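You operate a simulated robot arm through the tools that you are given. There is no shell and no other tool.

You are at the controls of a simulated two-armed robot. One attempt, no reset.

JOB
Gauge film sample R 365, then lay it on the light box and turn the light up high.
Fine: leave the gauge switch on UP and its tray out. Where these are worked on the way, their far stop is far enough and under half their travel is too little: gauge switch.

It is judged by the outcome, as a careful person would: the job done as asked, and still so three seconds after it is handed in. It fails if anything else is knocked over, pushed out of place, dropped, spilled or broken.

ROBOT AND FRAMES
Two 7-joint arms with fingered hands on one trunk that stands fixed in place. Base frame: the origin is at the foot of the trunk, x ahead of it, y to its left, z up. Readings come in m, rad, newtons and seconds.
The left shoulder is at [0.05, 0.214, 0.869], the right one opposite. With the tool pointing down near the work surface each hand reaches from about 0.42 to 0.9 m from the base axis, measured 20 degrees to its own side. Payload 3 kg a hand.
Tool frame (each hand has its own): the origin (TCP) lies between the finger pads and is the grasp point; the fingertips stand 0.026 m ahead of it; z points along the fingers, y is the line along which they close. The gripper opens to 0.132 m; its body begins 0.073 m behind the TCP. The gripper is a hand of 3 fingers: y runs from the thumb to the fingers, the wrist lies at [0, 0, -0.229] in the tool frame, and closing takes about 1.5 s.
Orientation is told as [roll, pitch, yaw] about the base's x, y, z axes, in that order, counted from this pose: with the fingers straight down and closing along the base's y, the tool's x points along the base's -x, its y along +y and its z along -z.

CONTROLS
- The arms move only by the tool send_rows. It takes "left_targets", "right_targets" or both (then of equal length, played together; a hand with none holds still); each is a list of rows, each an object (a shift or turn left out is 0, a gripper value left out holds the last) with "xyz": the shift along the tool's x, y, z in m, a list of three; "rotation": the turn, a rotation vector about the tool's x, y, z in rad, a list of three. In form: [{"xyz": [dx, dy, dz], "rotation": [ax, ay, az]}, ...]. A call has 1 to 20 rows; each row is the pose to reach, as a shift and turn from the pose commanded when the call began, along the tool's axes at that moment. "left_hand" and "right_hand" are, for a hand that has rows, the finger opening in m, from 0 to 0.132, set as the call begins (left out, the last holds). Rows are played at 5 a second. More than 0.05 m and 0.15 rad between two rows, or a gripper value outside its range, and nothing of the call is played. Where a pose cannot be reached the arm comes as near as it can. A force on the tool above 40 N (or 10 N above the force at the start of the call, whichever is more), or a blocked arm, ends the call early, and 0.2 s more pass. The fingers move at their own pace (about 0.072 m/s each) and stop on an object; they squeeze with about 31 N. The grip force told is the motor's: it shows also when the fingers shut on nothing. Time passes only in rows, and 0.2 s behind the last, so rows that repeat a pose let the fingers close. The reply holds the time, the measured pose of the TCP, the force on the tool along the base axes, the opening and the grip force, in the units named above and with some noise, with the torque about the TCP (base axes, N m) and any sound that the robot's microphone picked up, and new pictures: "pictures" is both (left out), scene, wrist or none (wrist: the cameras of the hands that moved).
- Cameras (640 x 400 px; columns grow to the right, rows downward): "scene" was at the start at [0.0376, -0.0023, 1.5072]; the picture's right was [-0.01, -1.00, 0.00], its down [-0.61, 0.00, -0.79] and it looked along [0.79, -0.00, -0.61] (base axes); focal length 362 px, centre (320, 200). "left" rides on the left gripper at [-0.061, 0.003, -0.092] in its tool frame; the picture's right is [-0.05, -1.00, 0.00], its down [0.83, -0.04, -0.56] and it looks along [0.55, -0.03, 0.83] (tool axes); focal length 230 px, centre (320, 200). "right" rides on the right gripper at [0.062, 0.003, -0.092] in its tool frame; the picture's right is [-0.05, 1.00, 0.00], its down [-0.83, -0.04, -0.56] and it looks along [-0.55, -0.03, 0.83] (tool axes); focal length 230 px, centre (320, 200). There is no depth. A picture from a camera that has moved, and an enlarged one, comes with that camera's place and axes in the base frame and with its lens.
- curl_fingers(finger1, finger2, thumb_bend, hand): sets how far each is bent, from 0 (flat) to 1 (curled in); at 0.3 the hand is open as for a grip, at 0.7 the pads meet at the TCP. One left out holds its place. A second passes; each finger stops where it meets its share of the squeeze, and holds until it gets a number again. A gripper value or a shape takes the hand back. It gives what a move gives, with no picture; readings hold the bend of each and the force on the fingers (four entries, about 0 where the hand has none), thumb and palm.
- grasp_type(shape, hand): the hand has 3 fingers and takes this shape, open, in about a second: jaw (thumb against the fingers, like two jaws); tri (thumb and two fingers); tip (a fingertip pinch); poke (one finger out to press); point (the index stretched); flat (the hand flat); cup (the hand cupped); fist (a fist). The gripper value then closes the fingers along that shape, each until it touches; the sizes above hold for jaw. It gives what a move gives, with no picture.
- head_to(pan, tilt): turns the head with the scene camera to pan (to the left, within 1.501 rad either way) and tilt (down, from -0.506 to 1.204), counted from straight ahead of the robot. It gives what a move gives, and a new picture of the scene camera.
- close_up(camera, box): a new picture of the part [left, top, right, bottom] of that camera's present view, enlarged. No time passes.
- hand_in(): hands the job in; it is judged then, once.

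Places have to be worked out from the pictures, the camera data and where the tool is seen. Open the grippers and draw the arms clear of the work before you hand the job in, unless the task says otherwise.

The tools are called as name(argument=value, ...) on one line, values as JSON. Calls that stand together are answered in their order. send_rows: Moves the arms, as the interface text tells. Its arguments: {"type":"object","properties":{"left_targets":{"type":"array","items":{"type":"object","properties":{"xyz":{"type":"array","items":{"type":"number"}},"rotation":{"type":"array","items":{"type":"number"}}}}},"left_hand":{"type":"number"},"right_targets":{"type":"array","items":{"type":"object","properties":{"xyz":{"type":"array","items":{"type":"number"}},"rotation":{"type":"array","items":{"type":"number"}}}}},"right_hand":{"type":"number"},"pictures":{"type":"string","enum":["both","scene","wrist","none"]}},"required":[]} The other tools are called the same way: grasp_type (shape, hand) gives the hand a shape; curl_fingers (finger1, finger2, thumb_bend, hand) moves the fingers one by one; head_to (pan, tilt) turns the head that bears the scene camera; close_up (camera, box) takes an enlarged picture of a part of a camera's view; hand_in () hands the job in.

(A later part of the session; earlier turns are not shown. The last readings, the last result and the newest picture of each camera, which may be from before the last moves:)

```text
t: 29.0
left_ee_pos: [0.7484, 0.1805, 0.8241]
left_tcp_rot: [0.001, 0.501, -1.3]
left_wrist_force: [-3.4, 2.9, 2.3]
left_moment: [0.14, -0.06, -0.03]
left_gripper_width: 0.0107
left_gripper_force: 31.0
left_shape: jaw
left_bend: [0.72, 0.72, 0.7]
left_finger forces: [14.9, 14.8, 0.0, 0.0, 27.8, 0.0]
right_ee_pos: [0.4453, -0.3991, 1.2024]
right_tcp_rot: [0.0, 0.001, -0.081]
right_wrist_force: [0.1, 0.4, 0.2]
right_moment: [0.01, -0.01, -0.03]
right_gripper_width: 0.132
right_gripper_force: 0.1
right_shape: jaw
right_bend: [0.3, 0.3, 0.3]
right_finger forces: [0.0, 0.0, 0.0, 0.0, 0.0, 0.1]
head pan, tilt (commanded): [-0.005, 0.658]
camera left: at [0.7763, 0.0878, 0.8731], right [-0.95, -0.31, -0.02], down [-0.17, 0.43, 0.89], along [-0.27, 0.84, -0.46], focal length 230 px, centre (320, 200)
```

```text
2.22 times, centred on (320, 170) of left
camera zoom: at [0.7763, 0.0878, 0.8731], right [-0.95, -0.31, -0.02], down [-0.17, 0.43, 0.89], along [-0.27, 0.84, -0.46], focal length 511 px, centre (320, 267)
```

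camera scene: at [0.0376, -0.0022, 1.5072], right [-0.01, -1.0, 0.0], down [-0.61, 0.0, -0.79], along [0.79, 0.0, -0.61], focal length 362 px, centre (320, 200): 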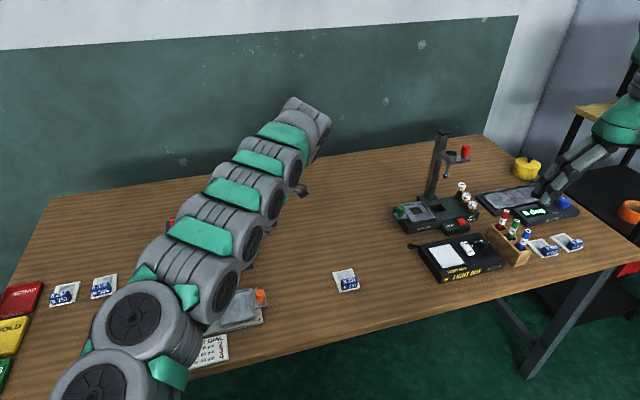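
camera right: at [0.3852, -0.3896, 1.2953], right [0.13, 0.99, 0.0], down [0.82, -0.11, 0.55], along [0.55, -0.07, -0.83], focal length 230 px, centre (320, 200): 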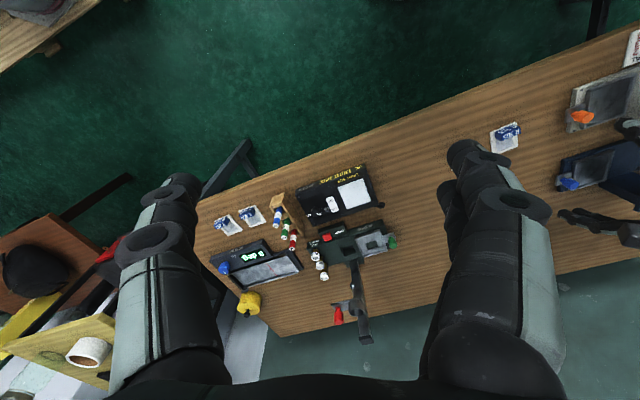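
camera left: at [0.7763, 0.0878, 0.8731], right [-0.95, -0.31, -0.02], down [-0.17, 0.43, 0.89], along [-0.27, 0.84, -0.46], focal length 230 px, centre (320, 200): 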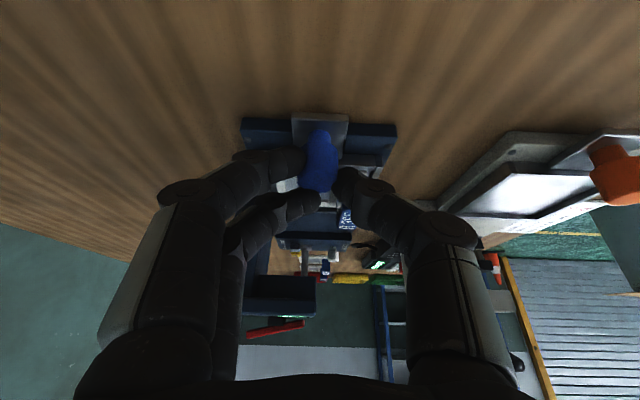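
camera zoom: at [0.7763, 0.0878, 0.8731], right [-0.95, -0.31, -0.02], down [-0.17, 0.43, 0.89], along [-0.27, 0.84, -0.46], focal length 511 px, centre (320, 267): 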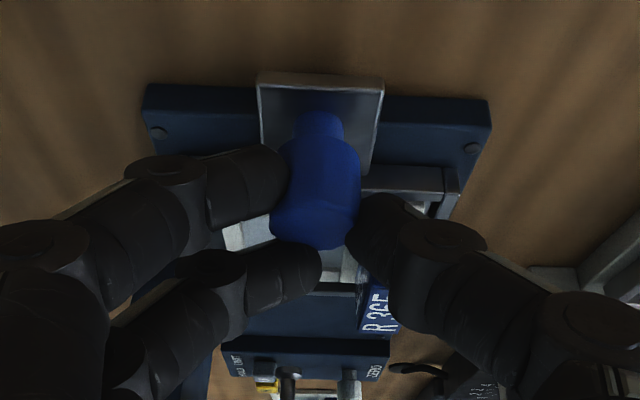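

The knob is held. I slide it along the tray's travel direction toward the gauge in about 1 cm steps.

send_rows(left_targets=[{"xyz": [0.0088, 0, 0.0048]}, {"xyz": [0.0176, 0, 0.0096]}, {"xyz": [0.0263, 0, 0.0144]}, {"xyz": [0.0351, 0, 0.0192]}, {"xyz": [0.0439, 0, 0.024]}, {"xyz": [0.0439, 0, 0.024]}], pictures="wrist")

close_up(camera="left", box=[200, 80, 440, 260])

```text
t: 30.4
left_ee_pos: [0.7336, 0.2286, 0.8228]
left_tcp_rot: [0.0, 0.502, -1.298]
left_wrist_force: [-7.5, -1.6, 8.3]
left_moment: [0.06, 0.07, 0.04]
left_gripper_width: 0.0098
left_gripper_force: 31.1
left_shape: jaw
left_bend: [0.72, 0.73, 0.7]
left_finger forces: [19.1, 25.7, 0.0, 0.0, 30.7, 0.1]
right_ee_pos: [0.4448, -0.3979, 1.2033]
right_tcp_rot: [0.0, -0.001, -0.081]
right_wrist_force: [0.1, 0.1, -0.9]
right_moment: [0.01, 0.0, -0.01]
right_gripper_width: 0.132
right_gripper_force: 0.1
right_shape: jaw
right_bend: [0.3, 0.3, 0.3]
right_finger forces: [0.0, 0.0, 0.0, 0.1, 0.0, 0.0]
head pan, tilt (commanded): [-0.005, 0.658]
camera left: at [0.7626, 0.1363, 0.8729], right [-0.95, -0.31, -0.02], down [-0.17, 0.43, 0.89], along [-0.27, 0.84, -0.46], focal length 230 px, centre (320, 200)
```

left: 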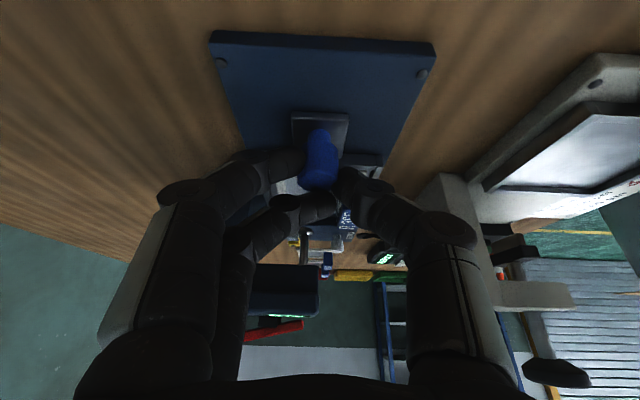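

```text
2.22 times, centred on (320, 170) of left
camera zoom: at [0.7626, 0.1363, 0.8729], right [-0.95, -0.31, -0.02], down [-0.17, 0.43, 0.89], along [-0.27, 0.84, -0.46], focal length 511 px, centre (320, 267)
```

zoom: 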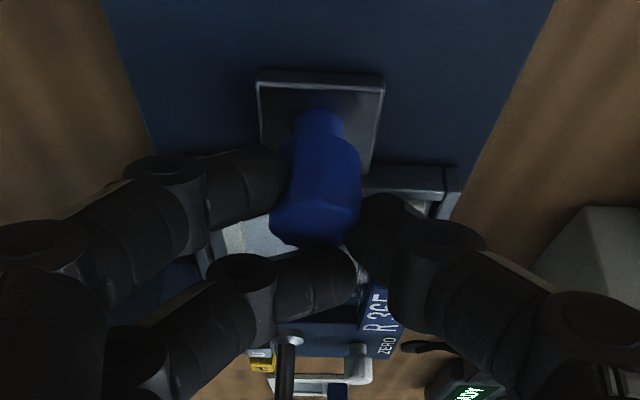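

The tray slides with the knob. I continue the remaining travel in small steps until the stop is felt.

send_rows(left_targets=[{"xyz": [0.0044, 0, 0.0024]}, {"xyz": [0.0088, 0, 0.0048]}, {"xyz": [0.0132, 0, 0.0072]}, {"xyz": [0.0176, 0, 0.0096]}, {"xyz": [0.0176, 0, 0.0096]}], pictures="wrist")

close_up(camera="left", box=[200, 80, 440, 260])

close_up(camera="scene", box=[150, 195, 290, 300])

```text
t: 31.6
left_ee_pos: [0.7294, 0.2484, 0.8248]
left_tcp_rot: [-0.001, 0.5, -1.299]
left_wrist_force: [-12.4, -1.9, -5.8]
left_moment: [-0.09, 0.11, 0.08]
left_gripper_width: 0.0098
left_gripper_force: 31.2
left_shape: jaw
left_bend: [0.72, 0.73, 0.7]
left_finger forces: [17.5, 18.4, 0.0, 0.0, 30.6, 0.0]
right_ee_pos: [0.4446, -0.397, 1.2044]
right_tcp_rot: [0.0, -0.001, -0.082]
right_wrist_force: [0.6, 1.0, -0.3]
right_moment: [0.0, 0.02, 0.0]
right_gripper_width: 0.1317
right_gripper_force: 0.1
right_shape: jaw
right_bend: [0.3, 0.3, 0.3]
right_finger forces: [0.0, 0.0, 0.1, 0.1, 0.0, 0.1]
head pan, tilt (commanded): [-0.005, 0.658]
camera left: at [0.7574, 0.1552, 0.8733], right [-0.95, -0.31, -0.02], down [-0.17, 0.43, 0.89], along [-0.27, 0.84, -0.46], focal length 230 px, centre (320, 200)
```

left: 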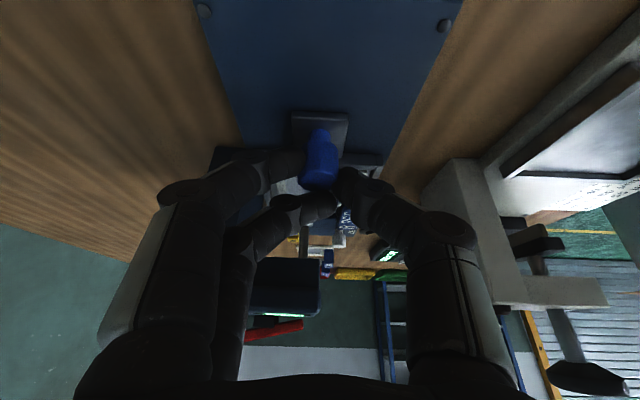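

```text
2.22 times, centred on (320, 170) of left
camera zoom: at [0.7574, 0.1552, 0.8733], right [-0.95, -0.31, -0.02], down [-0.17, 0.43, 0.89], along [-0.27, 0.84, -0.46], focal length 511 px, centre (320, 267)
```

zoom: 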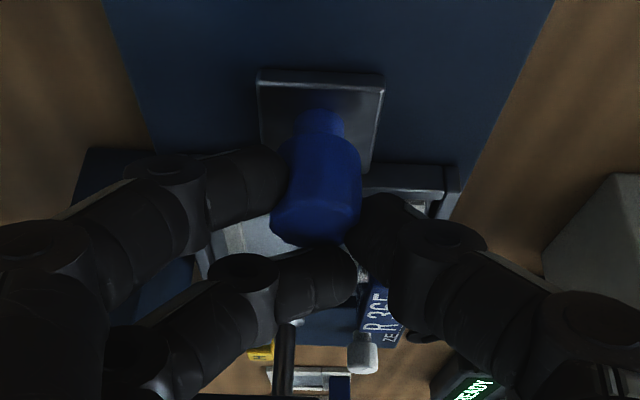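

```text
3.81 times, centred on (220, 248) of scene
camera zoom: at [0.0375, -0.0023, 1.5072], right [-0.01, -1.0, 0.0], down [-0.61, 0.0, -0.79], along [0.79, 0.0, -0.61], focal length 1377 px, centre (701, 19)
```

zoom: 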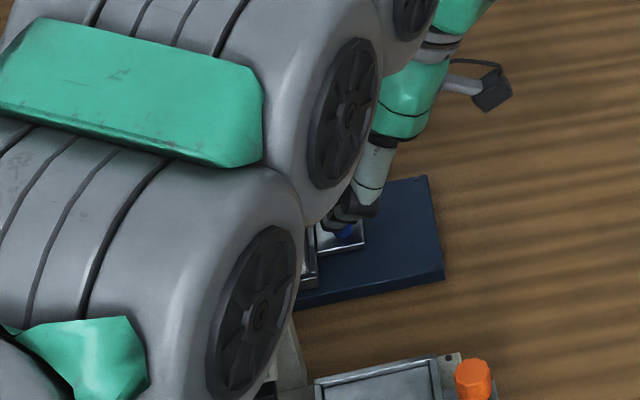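

The gauge base hasn't moved and the tray has travelled about 0.07 m. I push on in 2 mm steps to find the stop.

send_rows(left_targets=[{"xyz": [0.0018, 0, 0.001]}, {"xyz": [0.0035, 0, 0.0019]}, {"xyz": [0.0053, 0, 0.0029]}, {"xyz": [0.0053, 0, 0.0029]}], pictures="none")

```text
t: 32.6
left_ee_pos: [0.7272, 0.2533, 0.8234]
left_tcp_rot: [0.001, 0.502, -1.296]
left_wrist_force: [-12.8, -3.3, 0.3]
left_moment: [-0.04, 0.14, 0.13]
left_gripper_width: 0.0096
left_gripper_force: 30.8
left_shape: jaw
left_bend: [0.72, 0.73, 0.7]
left_finger forces: [17.1, 18.9, 0.1, 0.0, 32.1, 0.0]
right_ee_pos: [0.4457, -0.3999, 1.2027]
right_tcp_rot: [0.001, 0.0, -0.081]
right_wrist_force: [1.0, 0.8, 0.4]
right_moment: [-0.01, -0.02, 0.0]
right_gripper_width: 0.1319
right_gripper_force: 0.0
right_shape: jaw
right_bend: [0.3, 0.3, 0.3]
right_finger forces: [0.0, 0.1, 0.0, 0.0, 0.1, 0.1]
head pan, tilt (commanded): [-0.005, 0.658]
```

No stop yet; I continue, easing sideways slightly to relieve the lateral force.

send_rows(left_targets=[{"xyz": [0.0018, -0.0005, 0.001]}, {"xyz": [0.0035, -0.001, 0.0019]}, {"xyz": [0.0053, -0.001, 0.0029]}, {"xyz": [0.007, -0.001, 0.0038]}, {"xyz": [0.007, -0.001, 0.0038]}], pictures="wrist")

close_up(camera="left", box=[200, 80, 440, 260])

```text
t: 33.8
left_ee_pos: [0.723, 0.2659, 0.8224]
left_tcp_rot: [0.0, 0.501, -1.295]
left_wrist_force: [-0.6, -0.1, -0.3]
left_moment: [0.01, 0.01, 0.02]
left_gripper_width: 0.0037
left_gripper_force: 31.3
left_shape: jaw
left_bend: [0.74, 0.74, 0.74]
left_finger forces: [0.0, 0.1, 0.0, 0.0, 0.1, 0.0]
right_ee_pos: [0.4468, -0.3976, 1.203]
right_tcp_rot: [0.001, 0.001, -0.083]
right_wrist_force: [0.5, 0.7, 0.5]
right_moment: [-0.03, -0.02, -0.02]
right_gripper_width: 0.1321
right_gripper_force: 0.1
right_shape: jaw
right_bend: [0.3, 0.3, 0.3]
right_finger forces: [0.0, 0.1, 0.1, 0.0, 0.0, 0.0]
head pan, tilt (commanded): [-0.005, 0.658]
camera left: at [0.7522, 0.1719, 0.8731], right [-0.95, -0.32, -0.02], down [-0.17, 0.43, 0.89], along [-0.27, 0.84, -0.46], focal length 230 px, centre (320, 200)
```

left: 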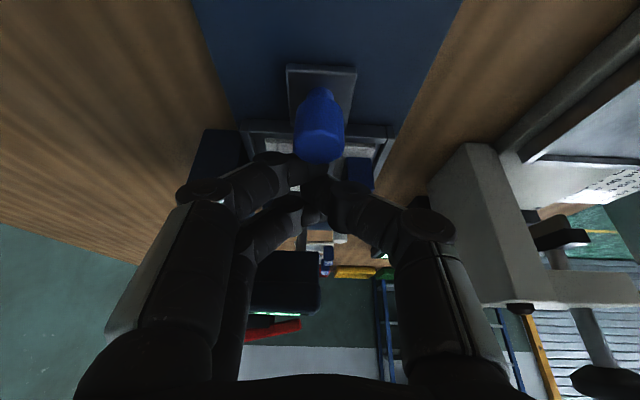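

```text
2.22 times, centred on (320, 170) of left
camera zoom: at [0.7522, 0.1719, 0.8731], right [-0.95, -0.32, -0.02], down [-0.17, 0.43, 0.89], along [-0.27, 0.84, -0.46], focal length 511 px, centre (320, 267)
```

zoom: 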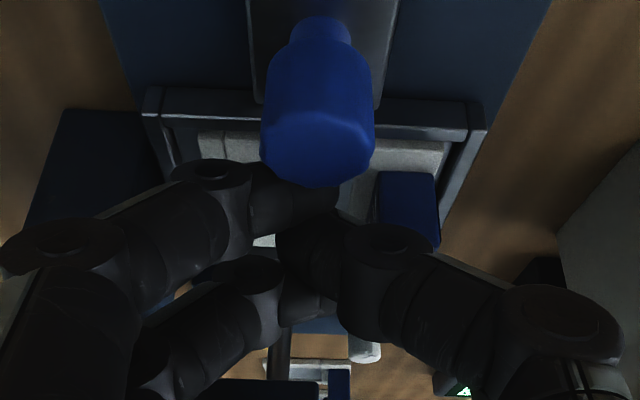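

The fingers slipped off ahead of the knob (tray is about 0.06 m in). I'll back out along the finger axis, come down to the right of the knob with closed fingers, and push it to the stop.

send_rows(left_targets=[{"xyz": [0, 0, -0.02]}, {"xyz": [0, 0, -0.045]}, {"xyz": [0, 0, -0.07]}, {"xyz": [-0.025, -0.001, -0.085]}, {"xyz": [-0.0497, -0.002, -0.0972]}, {"xyz": [-0.0497, -0.002, -0.0972]}], left_hand=0.0, pictures="wrist")

close_up(camera="left", box=[180, 80, 460, 280])

```text
t: 35.2
left_ee_pos: [0.7473, 0.1749, 0.8866]
left_tcp_rot: [0.001, 0.5, -1.299]
left_wrist_force: [0.0, 0.8, 0.1]
left_moment: [-0.02, -0.02, 0.01]
left_gripper_width: 0.0036
left_gripper_force: 31.1
left_shape: jaw
left_bend: [0.74, 0.74, 0.74]
left_finger forces: [0.1, 0.0, 0.0, 0.0, 0.0, 0.0]
right_ee_pos: [0.445, -0.3984, 1.2034]
right_tcp_rot: [0.001, 0.001, -0.082]
right_wrist_force: [-0.1, -0.3, 0.6]
right_moment: [0.0, 0.0, -0.03]
right_gripper_width: 0.1319
right_gripper_force: 0.0
right_shape: jaw
right_bend: [0.3, 0.3, 0.3]
right_finger forces: [0.0, 0.0, 0.0, 0.1, 0.1, 0.0]
head pan, tilt (commanded): [-0.005, 0.658]
camera left: at [0.7759, 0.0813, 0.9356], right [-0.95, -0.31, -0.03], down [-0.17, 0.43, 0.89], along [-0.27, 0.84, -0.46], focal length 230 px, centre (320, 200)
```

left: 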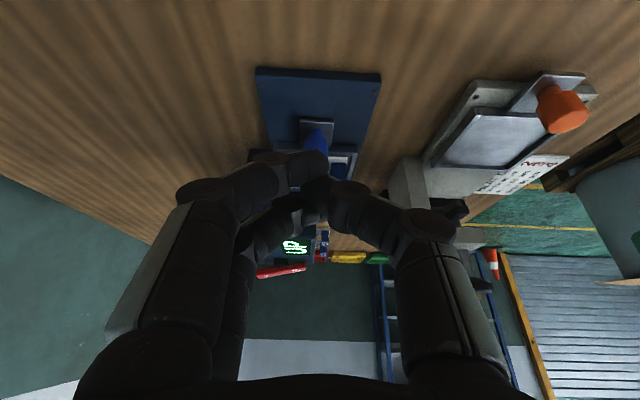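

```text
2.00 times, centred on (320, 180) of left
camera zoom: at [0.7759, 0.0813, 0.9356], right [-0.95, -0.31, -0.03], down [-0.17, 0.43, 0.89], along [-0.27, 0.84, -0.46], focal length 460 px, centre (320, 240)
```

zoom: 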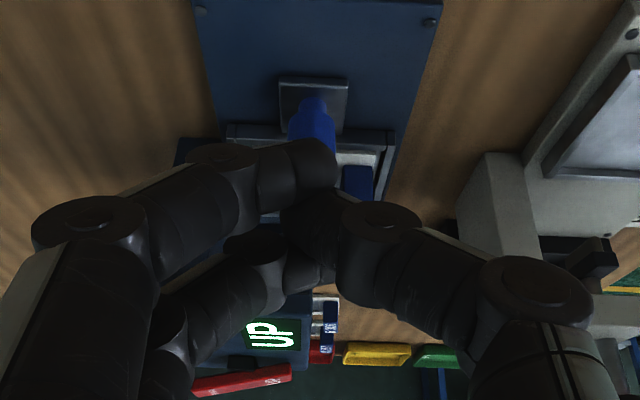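

Positioned above and to the right of the knob. I lower to z ≈ 0.822.

send_rows(left_targets=[{"xyz": [-0.01, 0, 0.018]}, {"xyz": [-0.02, 0, 0.0366]}, {"xyz": [-0.0307, 0, 0.0562]}, {"xyz": [-0.0307, 0, 0.0562]}], pictures="wrist")

close_up(camera="left", box=[180, 80, 460, 280])

close_up(camera="scene", box=[150, 195, 290, 300])

```text
t: 36.2
left_ee_pos: [0.7464, 0.1741, 0.8204]
left_tcp_rot: [-0.001, 0.501, -1.297]
left_wrist_force: [0.7, -0.4, 0.2]
left_moment: [0.02, -0.02, 0.0]
left_gripper_width: 0.0038
left_gripper_force: 31.0
left_shape: jaw
left_bend: [0.74, 0.74, 0.74]
left_finger forces: [0.0, 0.1, 0.1, 0.0, 0.0, 0.0]
right_ee_pos: [0.446, -0.3985, 1.2034]
right_tcp_rot: [0.0, 0.001, -0.082]
right_wrist_force: [0.2, -0.7, -0.1]
right_moment: [-0.04, -0.01, -0.03]
right_gripper_width: 0.1318
right_gripper_force: 0.1
right_shape: jaw
right_bend: [0.3, 0.3, 0.3]
right_finger forces: [0.1, 0.1, 0.1, 0.1, 0.1, 0.1]
head pan, tilt (commanded): [-0.005, 0.658]
camera left: at [0.7752, 0.081, 0.8702], right [-0.95, -0.31, -0.02], down [-0.17, 0.43, 0.89], along [-0.27, 0.85, -0.46], focal length 230 px, centre (320, 200)
```

left: 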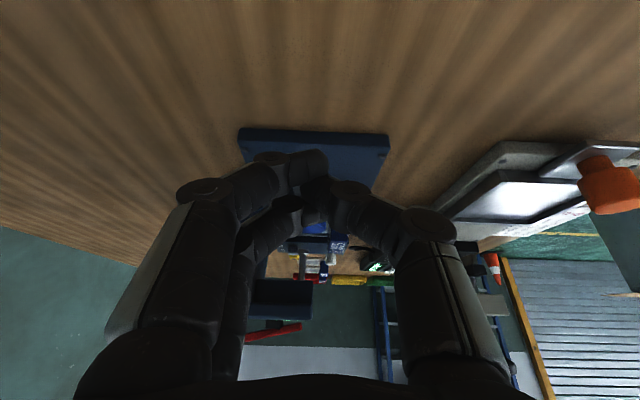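

```text
2.00 times, centred on (320, 180) of left
camera zoom: at [0.7752, 0.081, 0.8702], right [-0.95, -0.31, -0.02], down [-0.17, 0.43, 0.89], along [-0.27, 0.85, -0.46], focal length 460 px, centre (320, 240)
```

zoom: 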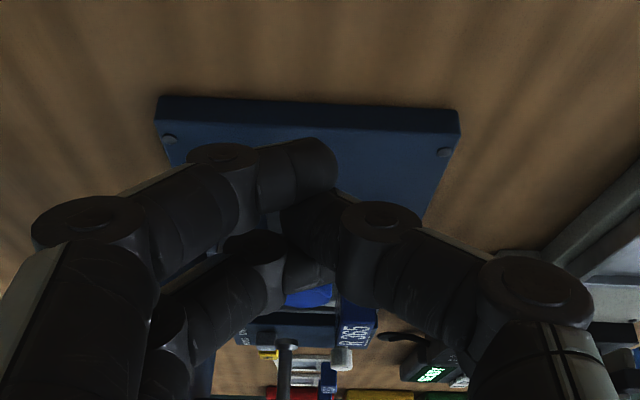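

```text
3.81 times, centred on (220, 248) of scene
camera zoom: at [0.0376, -0.0023, 1.5072], right [-0.01, -1.0, 0.0], down [-0.61, 0.0, -0.79], along [0.79, 0.0, -0.61], focal length 1377 px, centre (701, 19)
```

zoom: 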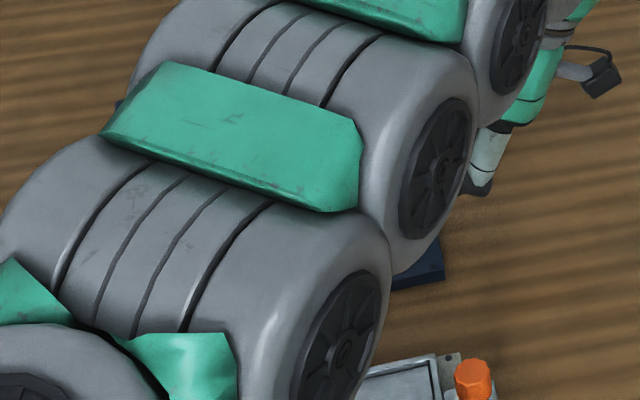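

I push toward +e (toward the gauge) in 5 mm steps, watching the force.

send_rows(left_targets=[{"xyz": [0.0044, 0, 0.0024]}, {"xyz": [0.0088, 0, 0.0048]}, {"xyz": [0.0132, 0, 0.0072]}, {"xyz": [0.0176, 0, 0.0096]}, {"xyz": [0.0219, 0, 0.012]}, {"xyz": [0.0263, 0, 0.0144]}, {"xyz": [0.0263, 0, 0.0144]}], pictures="wrist")

close_up(camera="left", box=[180, 80, 460, 280])

```text
t: 37.8
left_ee_pos: [0.739, 0.2032, 0.8201]
left_tcp_rot: [0.002, 0.5, -1.298]
left_wrist_force: [-0.2, -0.1, 0.0]
left_moment: [0.02, -0.01, 0.0]
left_gripper_width: 0.0037
left_gripper_force: 30.9
left_shape: jaw
left_bend: [0.74, 0.74, 0.74]
left_finger forces: [0.0, 0.0, 0.0, 0.1, 0.0, 0.0]
right_ee_pos: [0.4466, -0.3988, 1.2035]
right_tcp_rot: [-0.002, 0.001, -0.08]
right_wrist_force: [0.0, 0.5, 0.0]
right_moment: [-0.02, -0.01, 0.0]
right_gripper_width: 0.1321
right_gripper_force: 0.1
right_shape: jaw
right_bend: [0.3, 0.3, 0.3]
right_finger forces: [0.0, 0.0, 0.1, 0.1, 0.0, 0.0]
head pan, tilt (commanded): [-0.005, 0.658]
camera left: at [0.7674, 0.11, 0.8705], right [-0.95, -0.31, -0.03], down [-0.17, 0.43, 0.89], along [-0.27, 0.84, -0.46], focal length 230 px, centre (320, 200)
```

left: 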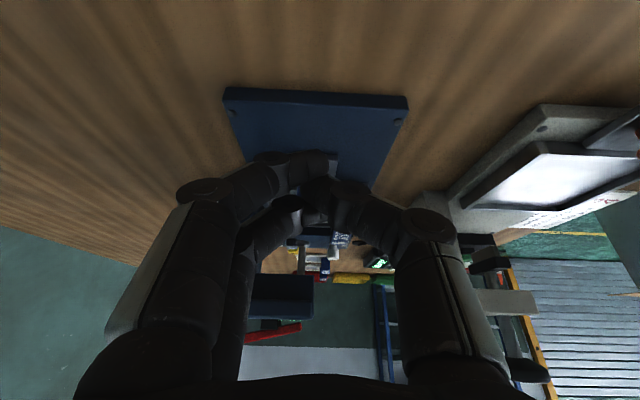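

```text
2.00 times, centred on (320, 180) of left
camera zoom: at [0.7674, 0.11, 0.8705], right [-0.95, -0.31, -0.03], down [-0.17, 0.43, 0.89], along [-0.27, 0.84, -0.46], focal length 460 px, centre (320, 240)
```

zoom: 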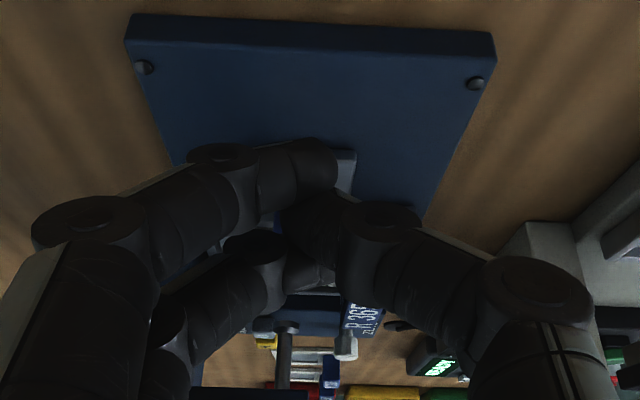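

No contact force yet; I continue pushing.

send_rows(left_targets=[{"xyz": [0.0044, 0, 0.0024]}, {"xyz": [0.0088, 0, 0.0048]}, {"xyz": [0.0132, 0, 0.0072]}, {"xyz": [0.0132, 0, 0.0072]}], pictures="wrist")

close_up(camera="left", box=[180, 80, 460, 280])

```text
t: 38.8
left_ee_pos: [0.7337, 0.2173, 0.8202]
left_tcp_rot: [-0.001, 0.5, -1.297]
left_wrist_force: [0.7, -0.6, 0.2]
left_moment: [0.03, -0.02, -0.01]
left_gripper_width: 0.0038
left_gripper_force: 30.8
left_shape: jaw
left_bend: [0.74, 0.74, 0.74]
left_finger forces: [0.0, 0.1, 0.1, 0.0, 0.0, 0.1]
right_ee_pos: [0.4452, -0.3968, 1.2044]
right_tcp_rot: [0.0, 0.0, -0.082]
right_wrist_force: [0.6, -0.6, -0.2]
right_moment: [0.01, 0.01, -0.02]
right_gripper_width: 0.132
right_gripper_force: 0.1
right_shape: jaw
right_bend: [0.3, 0.3, 0.3]
right_finger forces: [0.0, 0.0, 0.0, 0.0, 0.0, 0.0]
head pan, tilt (commanded): [-0.005, 0.658]
camera left: at [0.7627, 0.1245, 0.8702], right [-0.95, -0.31, -0.02], down [-0.17, 0.43, 0.89], along [-0.27, 0.84, -0.46], focal length 230 px, centre (320, 200)
```

left: 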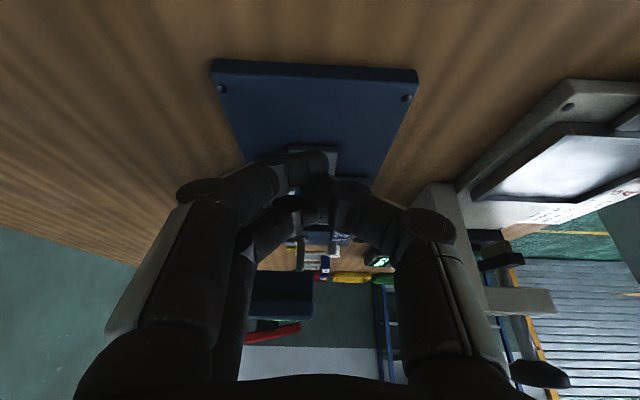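

```text
2.00 times, centred on (320, 180) of left
camera zoom: at [0.7627, 0.1245, 0.8702], right [-0.95, -0.31, -0.02], down [-0.17, 0.43, 0.89], along [-0.27, 0.84, -0.46], focal length 460 px, centre (320, 240)
```

zoom: 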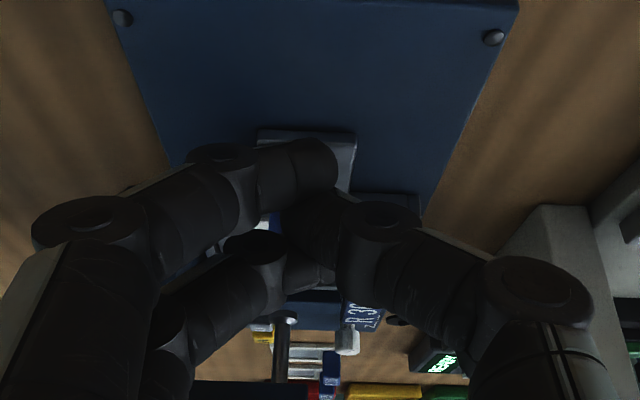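

The tilted fingers were riding level with the knob's top edge. I back off, reduce the tilt to 0.1 rad and set the fingertips lower for a solid push.

send_rows(left_targets=[{"xyz": [-0.0154, 0, -0.0084], "rotation": [0, 0, 0]}, {"xyz": [-0.0307, 0, -0.0168], "rotation": [0, -0.1, 0]}, {"xyz": [-0.0307, 0, -0.0168], "rotation": [0, -0.2, 0]}, {"xyz": [-0.0307, 0, -0.0168], "rotation": [0, -0.3, 0]}, {"xyz": [-0.0331, 0, -0.0124], "rotation": [0, -0.4, 0]}, {"xyz": [-0.0331, 0, -0.0124], "rotation": [0, -0.4, 0]}], left_hand=0.0)

close_up(camera="left", box=[180, 80, 460, 280])

close_up(camera="scene", box=[150, 195, 290, 300])

```text
t: 40.2
left_ee_pos: [0.7445, 0.1828, 0.8157]
left_tcp_rot: [0.0, 0.1, -1.3]
left_wrist_force: [0.2, 0.6, 0.0]
left_moment: [-0.01, 0.01, 0.03]
left_gripper_width: 0.0035
left_gripper_force: 31.7
left_shape: jaw
left_bend: [0.74, 0.74, 0.74]
left_finger forces: [0.0, 0.1, 0.0, 0.0, 0.1, 0.0]
right_ee_pos: [0.4463, -0.3989, 1.2026]
right_tcp_rot: [0.0, -0.001, -0.084]
right_wrist_force: [0.0, 0.5, -0.6]
right_moment: [0.0, 0.01, 0.03]
right_gripper_width: 0.1321
right_gripper_force: 0.0
right_shape: jaw
right_bend: [0.3, 0.3, 0.3]
right_finger forces: [0.1, 0.0, 0.0, 0.1, 0.1, 0.1]
head pan, tilt (commanded): [-0.005, 0.658]
camera scene: at [0.0376, -0.0023, 1.5072], right [-0.01, -1.0, 0.0], down [-0.61, 0.0, -0.79], along [0.79, 0.0, -0.61], focal length 362 px, centre (320, 200)
camera left: at [0.7652, 0.117, 0.9001], right [-0.95, -0.32, -0.01], down [-0.25, 0.73, 0.63], along [-0.2, 0.6, -0.77], focal length 230 px, centre (320, 200)
```

scene: 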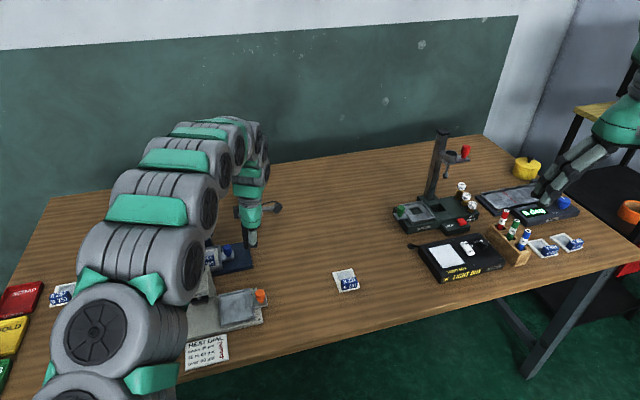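
left: 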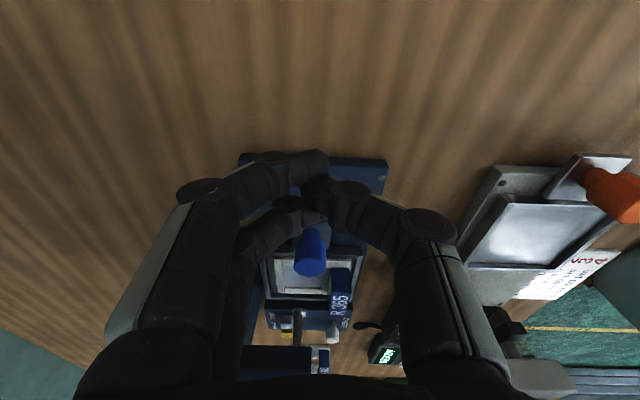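

```text
2.00 times, centred on (320, 180) of left
camera zoom: at [0.7652, 0.117, 0.9001], right [-0.95, -0.32, -0.01], down [-0.25, 0.73, 0.63], along [-0.2, 0.6, -0.77], focal length 460 px, centre (320, 240)
```

zoom: 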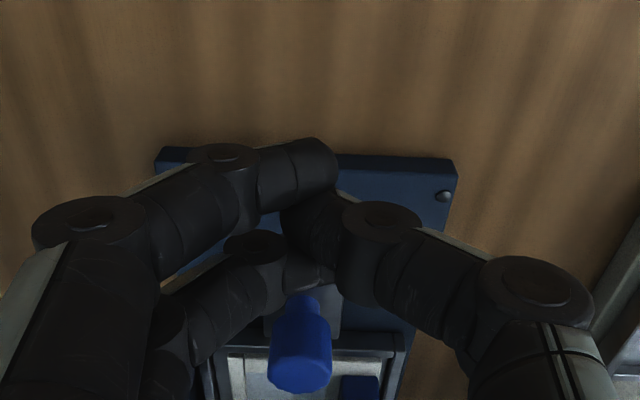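

```text
3.81 times, centred on (220, 248) of scene
camera zoom: at [0.0376, -0.0023, 1.5072], right [-0.01, -1.0, 0.0], down [-0.61, 0.0, -0.79], along [0.79, 0.0, -0.61], focal length 1377 px, centre (701, 19)
```

zoom: 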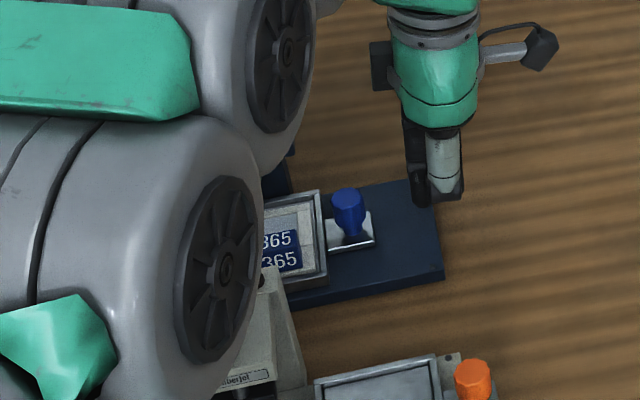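

Now I clearly see the knob left of the closed fingers. I push in 5 mm steps with the near-vertical hand.

send_rows(left_targets=[{"xyz": [0.01, 0, 0.001]}, {"xyz": [0.02, 0, 0.002]}, {"xyz": [0.025, 0, 0.0025]}, {"xyz": [0.03, 0, 0.003]}, {"xyz": [0.035, 0, 0.0035]}, {"xyz": [0.035, 0, 0.0035]}])

close_up(camera="scene", box=[150, 195, 290, 300])

```text
t: 41.6
left_ee_pos: [0.7352, 0.2182, 0.8166]
left_tcp_rot: [0.0, 0.099, -1.299]
left_wrist_force: [-0.3, -0.4, -0.3]
left_moment: [0.01, 0.0, -0.01]
left_gripper_width: 0.0038
left_gripper_force: 31.1
left_shape: jaw
left_bend: [0.74, 0.74, 0.74]
left_finger forces: [0.0, 0.1, 0.0, 0.1, 0.0, 0.0]
right_ee_pos: [0.4453, -0.3983, 1.2035]
right_tcp_rot: [-0.001, 0.001, -0.082]
right_wrist_force: [0.0, -0.6, 0.5]
right_moment: [-0.02, 0.01, -0.01]
right_gripper_width: 0.132
right_gripper_force: 0.1
right_shape: jaw
right_bend: [0.3, 0.3, 0.3]
right_finger forces: [0.1, 0.1, 0.0, 0.1, 0.0, 0.1]
head pan, tilt (commanded): [-0.005, 0.658]
camera scene: at [0.0376, -0.0023, 1.5072], right [-0.01, -1.0, 0.0], down [-0.61, 0.0, -0.79], along [0.79, 0.0, -0.61], focal length 362 px, centre (320, 200)
camera left: at [0.7555, 0.1516, 0.9001], right [-0.95, -0.32, -0.01], down [-0.25, 0.73, 0.64], along [-0.2, 0.6, -0.77], focal length 230 px, centre (320, 200)
```

scene: 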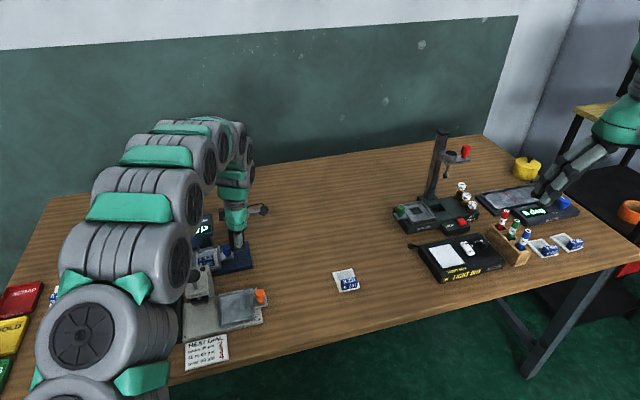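
left: 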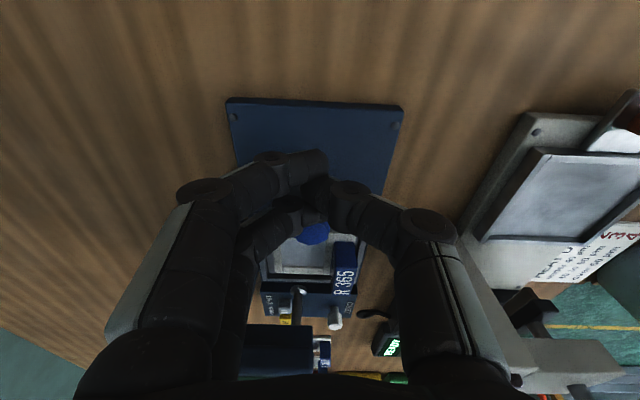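

```text
3.81 times, centred on (220, 248) of scene
camera zoom: at [0.0376, -0.0023, 1.5072], right [-0.01, -1.0, 0.0], down [-0.61, 0.0, -0.79], along [0.79, 0.0, -0.61], focal length 1377 px, centre (701, 19)
```

zoom: 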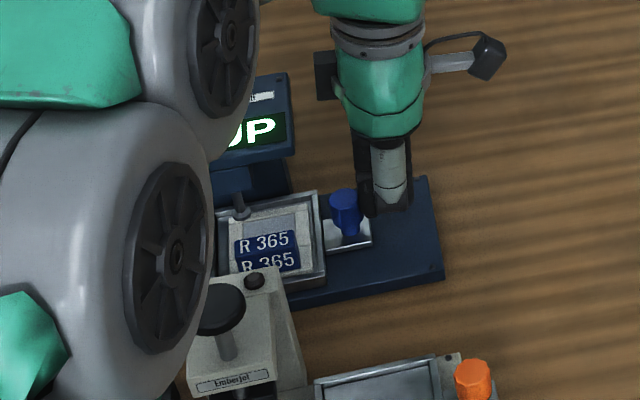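

Fingers have just reached the knob, and the tray needs about 0.018 m more for the plunger to be over the film. I keep pushing in 4 mm steps.

send_rows(left_targets=[{"xyz": [0.004, 0, 0.0004]}, {"xyz": [0.008, 0, 0.0008]}, {"xyz": [0.012, 0, 0.0012]}, {"xyz": [0.012, 0, 0.0012]}])

close_up(camera="scene", box=[150, 195, 290, 300])

```text
t: 42.6
left_ee_pos: [0.7312, 0.2288, 0.8153]
left_tcp_rot: [0.001, 0.099, -1.298]
left_wrist_force: [-0.4, -1.3, 1.4]
left_moment: [0.01, 0.0, 0.0]
left_gripper_width: 0.0037
left_gripper_force: 31.3
left_shape: jaw
left_bend: [0.74, 0.74, 0.74]
left_finger forces: [0.1, 0.1, 0.0, 0.0, 0.0, 0.0]
right_ee_pos: [0.445, -0.3979, 1.2034]
right_tcp_rot: [0.0, -0.001, -0.08]
right_wrist_force: [-0.4, 0.7, 0.2]
right_moment: [0.01, -0.03, -0.01]
right_gripper_width: 0.1319
right_gripper_force: 0.1
right_shape: jaw
right_bend: [0.3, 0.3, 0.3]
right_finger forces: [0.1, 0.0, 0.1, 0.0, 0.0, 0.1]
head pan, tilt (commanded): [-0.005, 0.658]
camera scene: at [0.0376, -0.0023, 1.5072], right [-0.01, -1.0, 0.0], down [-0.61, 0.0, -0.79], along [0.79, 0.0, -0.61], focal length 362 px, centre (320, 200)
camera left: at [0.7523, 0.1627, 0.8997], right [-0.95, -0.32, -0.01], down [-0.25, 0.73, 0.64], along [-0.2, 0.6, -0.77], focal length 230 px, centre (320, 200)
```

scene: 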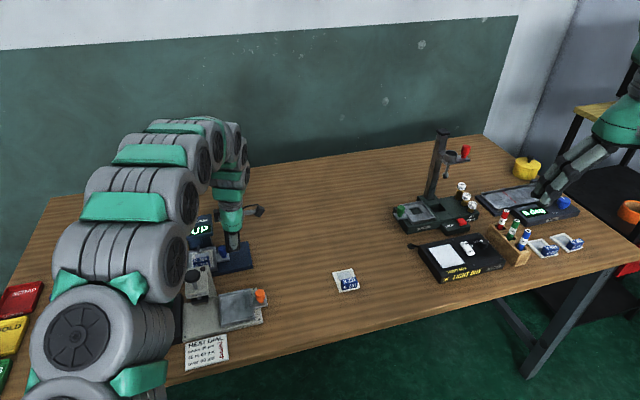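
left: 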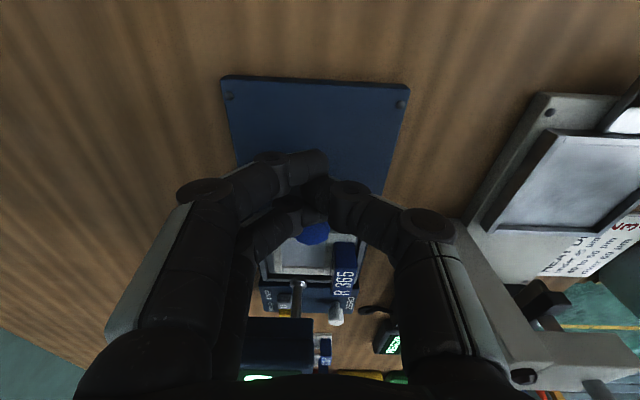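

```text
3.81 times, centred on (220, 248) of scene
camera zoom: at [0.0376, -0.0023, 1.5072], right [-0.01, -1.0, 0.0], down [-0.61, 0.0, -0.79], along [0.79, 0.0, -0.61], focal length 1377 px, centre (701, 19)
```

zoom: 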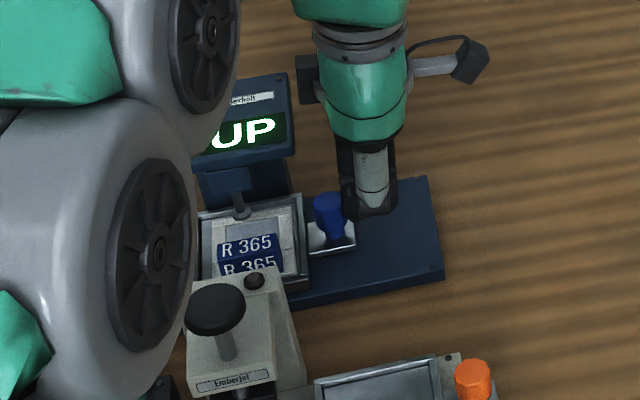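

The tray moves well; the plunger is now over the film window. I push on gently to the stop.

send_rows(left_targets=[{"xyz": [0.003, 0, 0.0003]}, {"xyz": [0.006, 0, 0.0006]}, {"xyz": [0.006, 0, 0.0006]}])

close_up(camera="scene", box=[150, 195, 290, 300])

```text
t: 43.4
left_ee_pos: [0.7296, 0.2308, 0.8156]
left_tcp_rot: [0.001, 0.1, -1.304]
left_wrist_force: [7.3, -28.5, -1.4]
left_moment: [-0.3, -0.06, -0.06]
left_gripper_width: 0.0036
left_gripper_force: 31.0
left_shape: jaw
left_bend: [0.74, 0.75, 0.74]
left_finger forces: [0.1, 40.3, 0.0, 0.0, 0.0, 0.0]
right_ee_pos: [0.4438, -0.3989, 1.2023]
right_tcp_rot: [0.001, -0.001, -0.081]
right_wrist_force: [-0.5, -0.2, 0.0]
right_moment: [0.01, -0.02, -0.01]
right_gripper_width: 0.1317
right_gripper_force: 0.1
right_shape: jaw
right_bend: [0.3, 0.3, 0.3]
right_finger forces: [0.0, 0.0, 0.0, 0.0, 0.1, 0.1]
head pan, tilt (commanded): [-0.005, 0.658]
camera scene: at [0.0377, -0.0027, 1.5072], right [-0.01, -1.0, 0.0], down [-0.61, 0.0, -0.79], along [0.79, -0.01, -0.61], focal length 362 px, centre (320, 200)
camera left: at [0.7511, 0.1653, 0.8999], right [-0.95, -0.32, -0.01], down [-0.25, 0.73, 0.63], along [-0.2, 0.6, -0.77], focal length 230 px, centre (320, 200)
```

scene: 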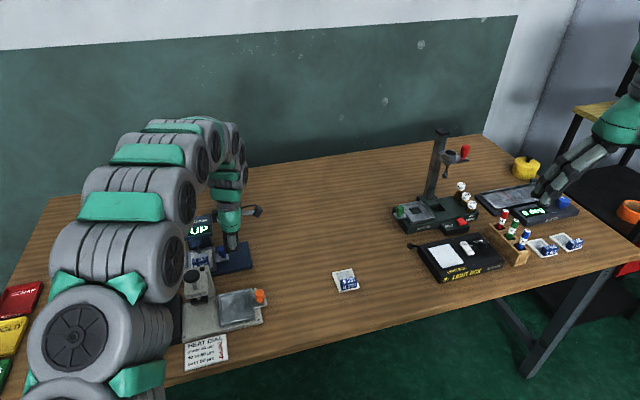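
left: 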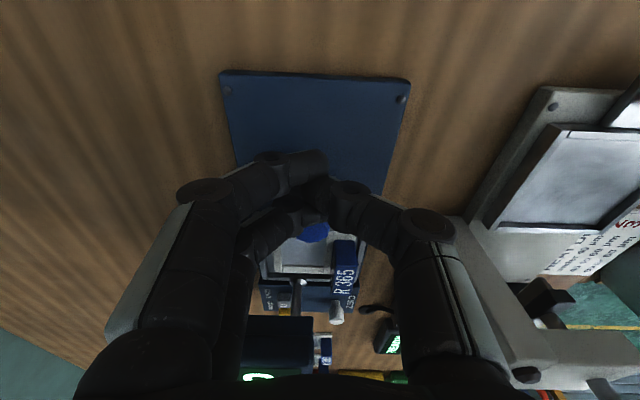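

```text
3.81 times, centred on (220, 248) of scene
camera zoom: at [0.0377, -0.0027, 1.5072], right [-0.01, -1.0, 0.0], down [-0.61, 0.0, -0.79], along [0.79, -0.01, -0.61], focal length 1377 px, centre (701, 19)
```

zoom: 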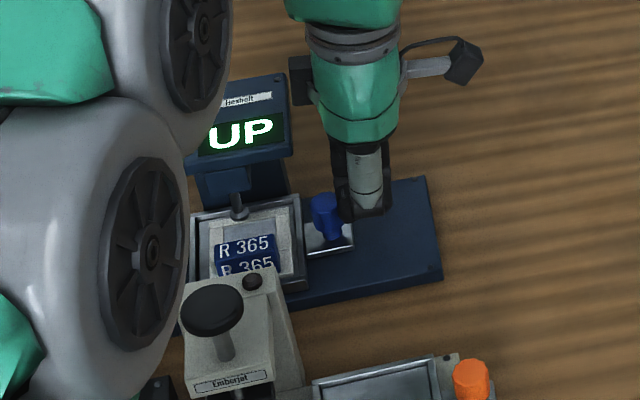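

The stop is reached (28 N) and the base hasn't moved. I back the fingers off the knob and lift clear, then try the "poke" shape for the switch.

send_rows(left_targets=[{"xyz": [-0.01, 0, -0.001]}, {"xyz": [-0.025, 0, -0.003]}, {"xyz": [-0.027, 0, -0.04]}, {"xyz": [-0.025, 0, -0.08]}, {"xyz": [-0.022, 0, -0.125], "rotation": [0, -0.05, 0]}, {"xyz": [-0.02, 0, -0.165], "rotation": [0, -0.1, 0]}, {"xyz": [-0.02, 0, -0.165], "rotation": [0, -0.1, 0]}])

grasp_type(shape="poke", hand="left")

close_up(camera="left", box=[0, 0, 640, 400])

close_up(camera="scene", box=[140, 160, 300, 300])

```text
t: 45.0
left_ee_pos: [0.7383, 0.1985, 0.9773]
left_tcp_rot: [-0.002, 0.001, -1.3]
left_wrist_force: [0.8, -0.9, 0.4]
left_moment: [0.02, 0.02, 0.02]
left_gripper_width: 0.0034
left_gripper_force: 30.6
left_shape: jaw
left_bend: [0.74, 0.74, 0.74]
left_finger forces: [0.0, 0.1, 0.0, 0.0, 0.1, 0.1]
right_ee_pos: [0.4454, -0.399, 1.2032]
right_tcp_rot: [-0.001, 0.001, -0.081]
right_wrist_force: [0.2, -0.2, 0.3]
right_moment: [0.02, 0.0, -0.01]
right_gripper_width: 0.132
right_gripper_force: 0.0
right_shape: jaw
right_bend: [0.3, 0.3, 0.3]
right_finger forces: [0.0, 0.1, 0.1, 0.0, 0.0, 0.1]
head pan, tilt (commanded): [-0.005, 0.658]
camera scene: at [0.0376, -0.0023, 1.5072], right [-0.01, -1.0, 0.0], down [-0.61, 0.0, -0.79], along [0.79, 0.0, -0.61], focal length 362 px, centre (320, 200)
camera left: at [0.7574, 0.1421, 1.0686], right [-0.95, -0.32, 0.0], down [-0.26, 0.79, 0.56], along [-0.18, 0.53, -0.83], focal length 230 px, centre (320, 200)
```

scene: 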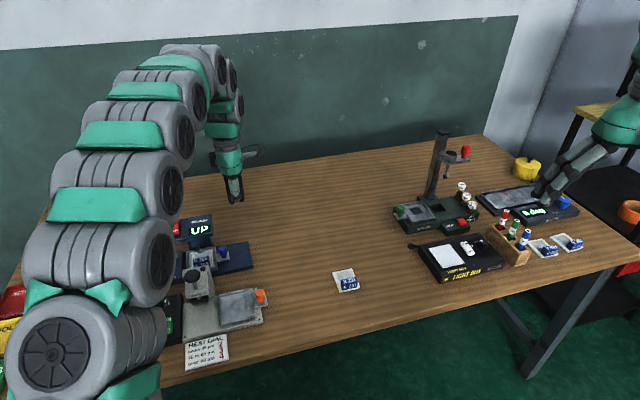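
left: 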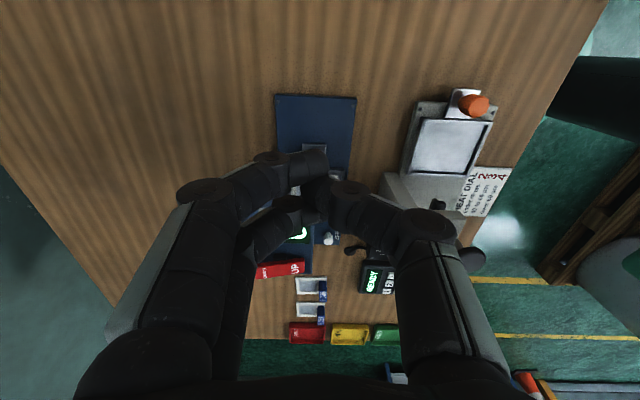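

```text
t: 45.9
left_ee_pos: [0.7394, 0.1998, 0.9781]
left_tcp_rot: [-0.001, -0.001, -1.299]
left_wrist_force: [-0.4, -0.4, -0.2]
left_moment: [-0.03, 0.0, -0.01]
left_gripper_width: 0.0
left_gripper_force: 0.1
left_shape: poke
left_bend: [0.96, 0.96, 1.0]
left_finger forces: [0.0, 0.0, 0.1, 0.0, 0.0, 0.1]
right_ee_pos: [0.4462, -0.3981, 1.2034]
right_tcp_rot: [-0.001, 0.0, -0.082]
right_wrist_force: [1.1, 0.1, -0.8]
right_moment: [-0.03, 0.01, -0.03]
right_gripper_width: 0.1319
right_gripper_force: 0.0
right_shape: jaw
right_bend: [0.3, 0.3, 0.3]
right_finger forces: [0.0, 0.0, 0.1, 0.0, 0.1, 0.0]
head pan, tilt (commanded): [-0.005, 0.658]
```

```text
1.00 times, centred on (320, 200) of left (not enlarged: the box is as wide or as high as the picture)
camera zoom: at [0.7576, 0.1422, 1.0687], right [-0.95, -0.32, 0.0], down [-0.26, 0.79, 0.56], along [-0.18, 0.53, -0.83], focal length 230 px, centre (320, 200)
```

zoom: 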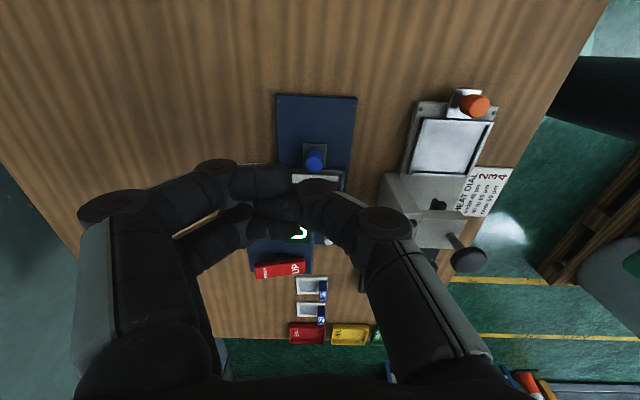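

```text
2.86 times, centred on (220, 230) of scene
camera zoom: at [0.0376, -0.0023, 1.5072], right [-0.01, -1.0, 0.0], down [-0.61, 0.0, -0.79], along [0.79, 0.0, -0.61], focal length 1033 px, centre (606, 114)
```

zoom: 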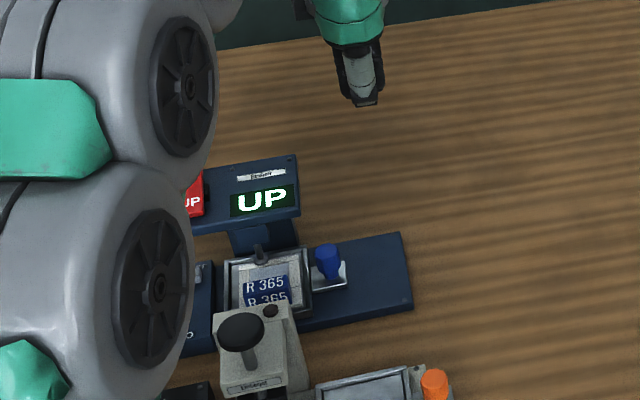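

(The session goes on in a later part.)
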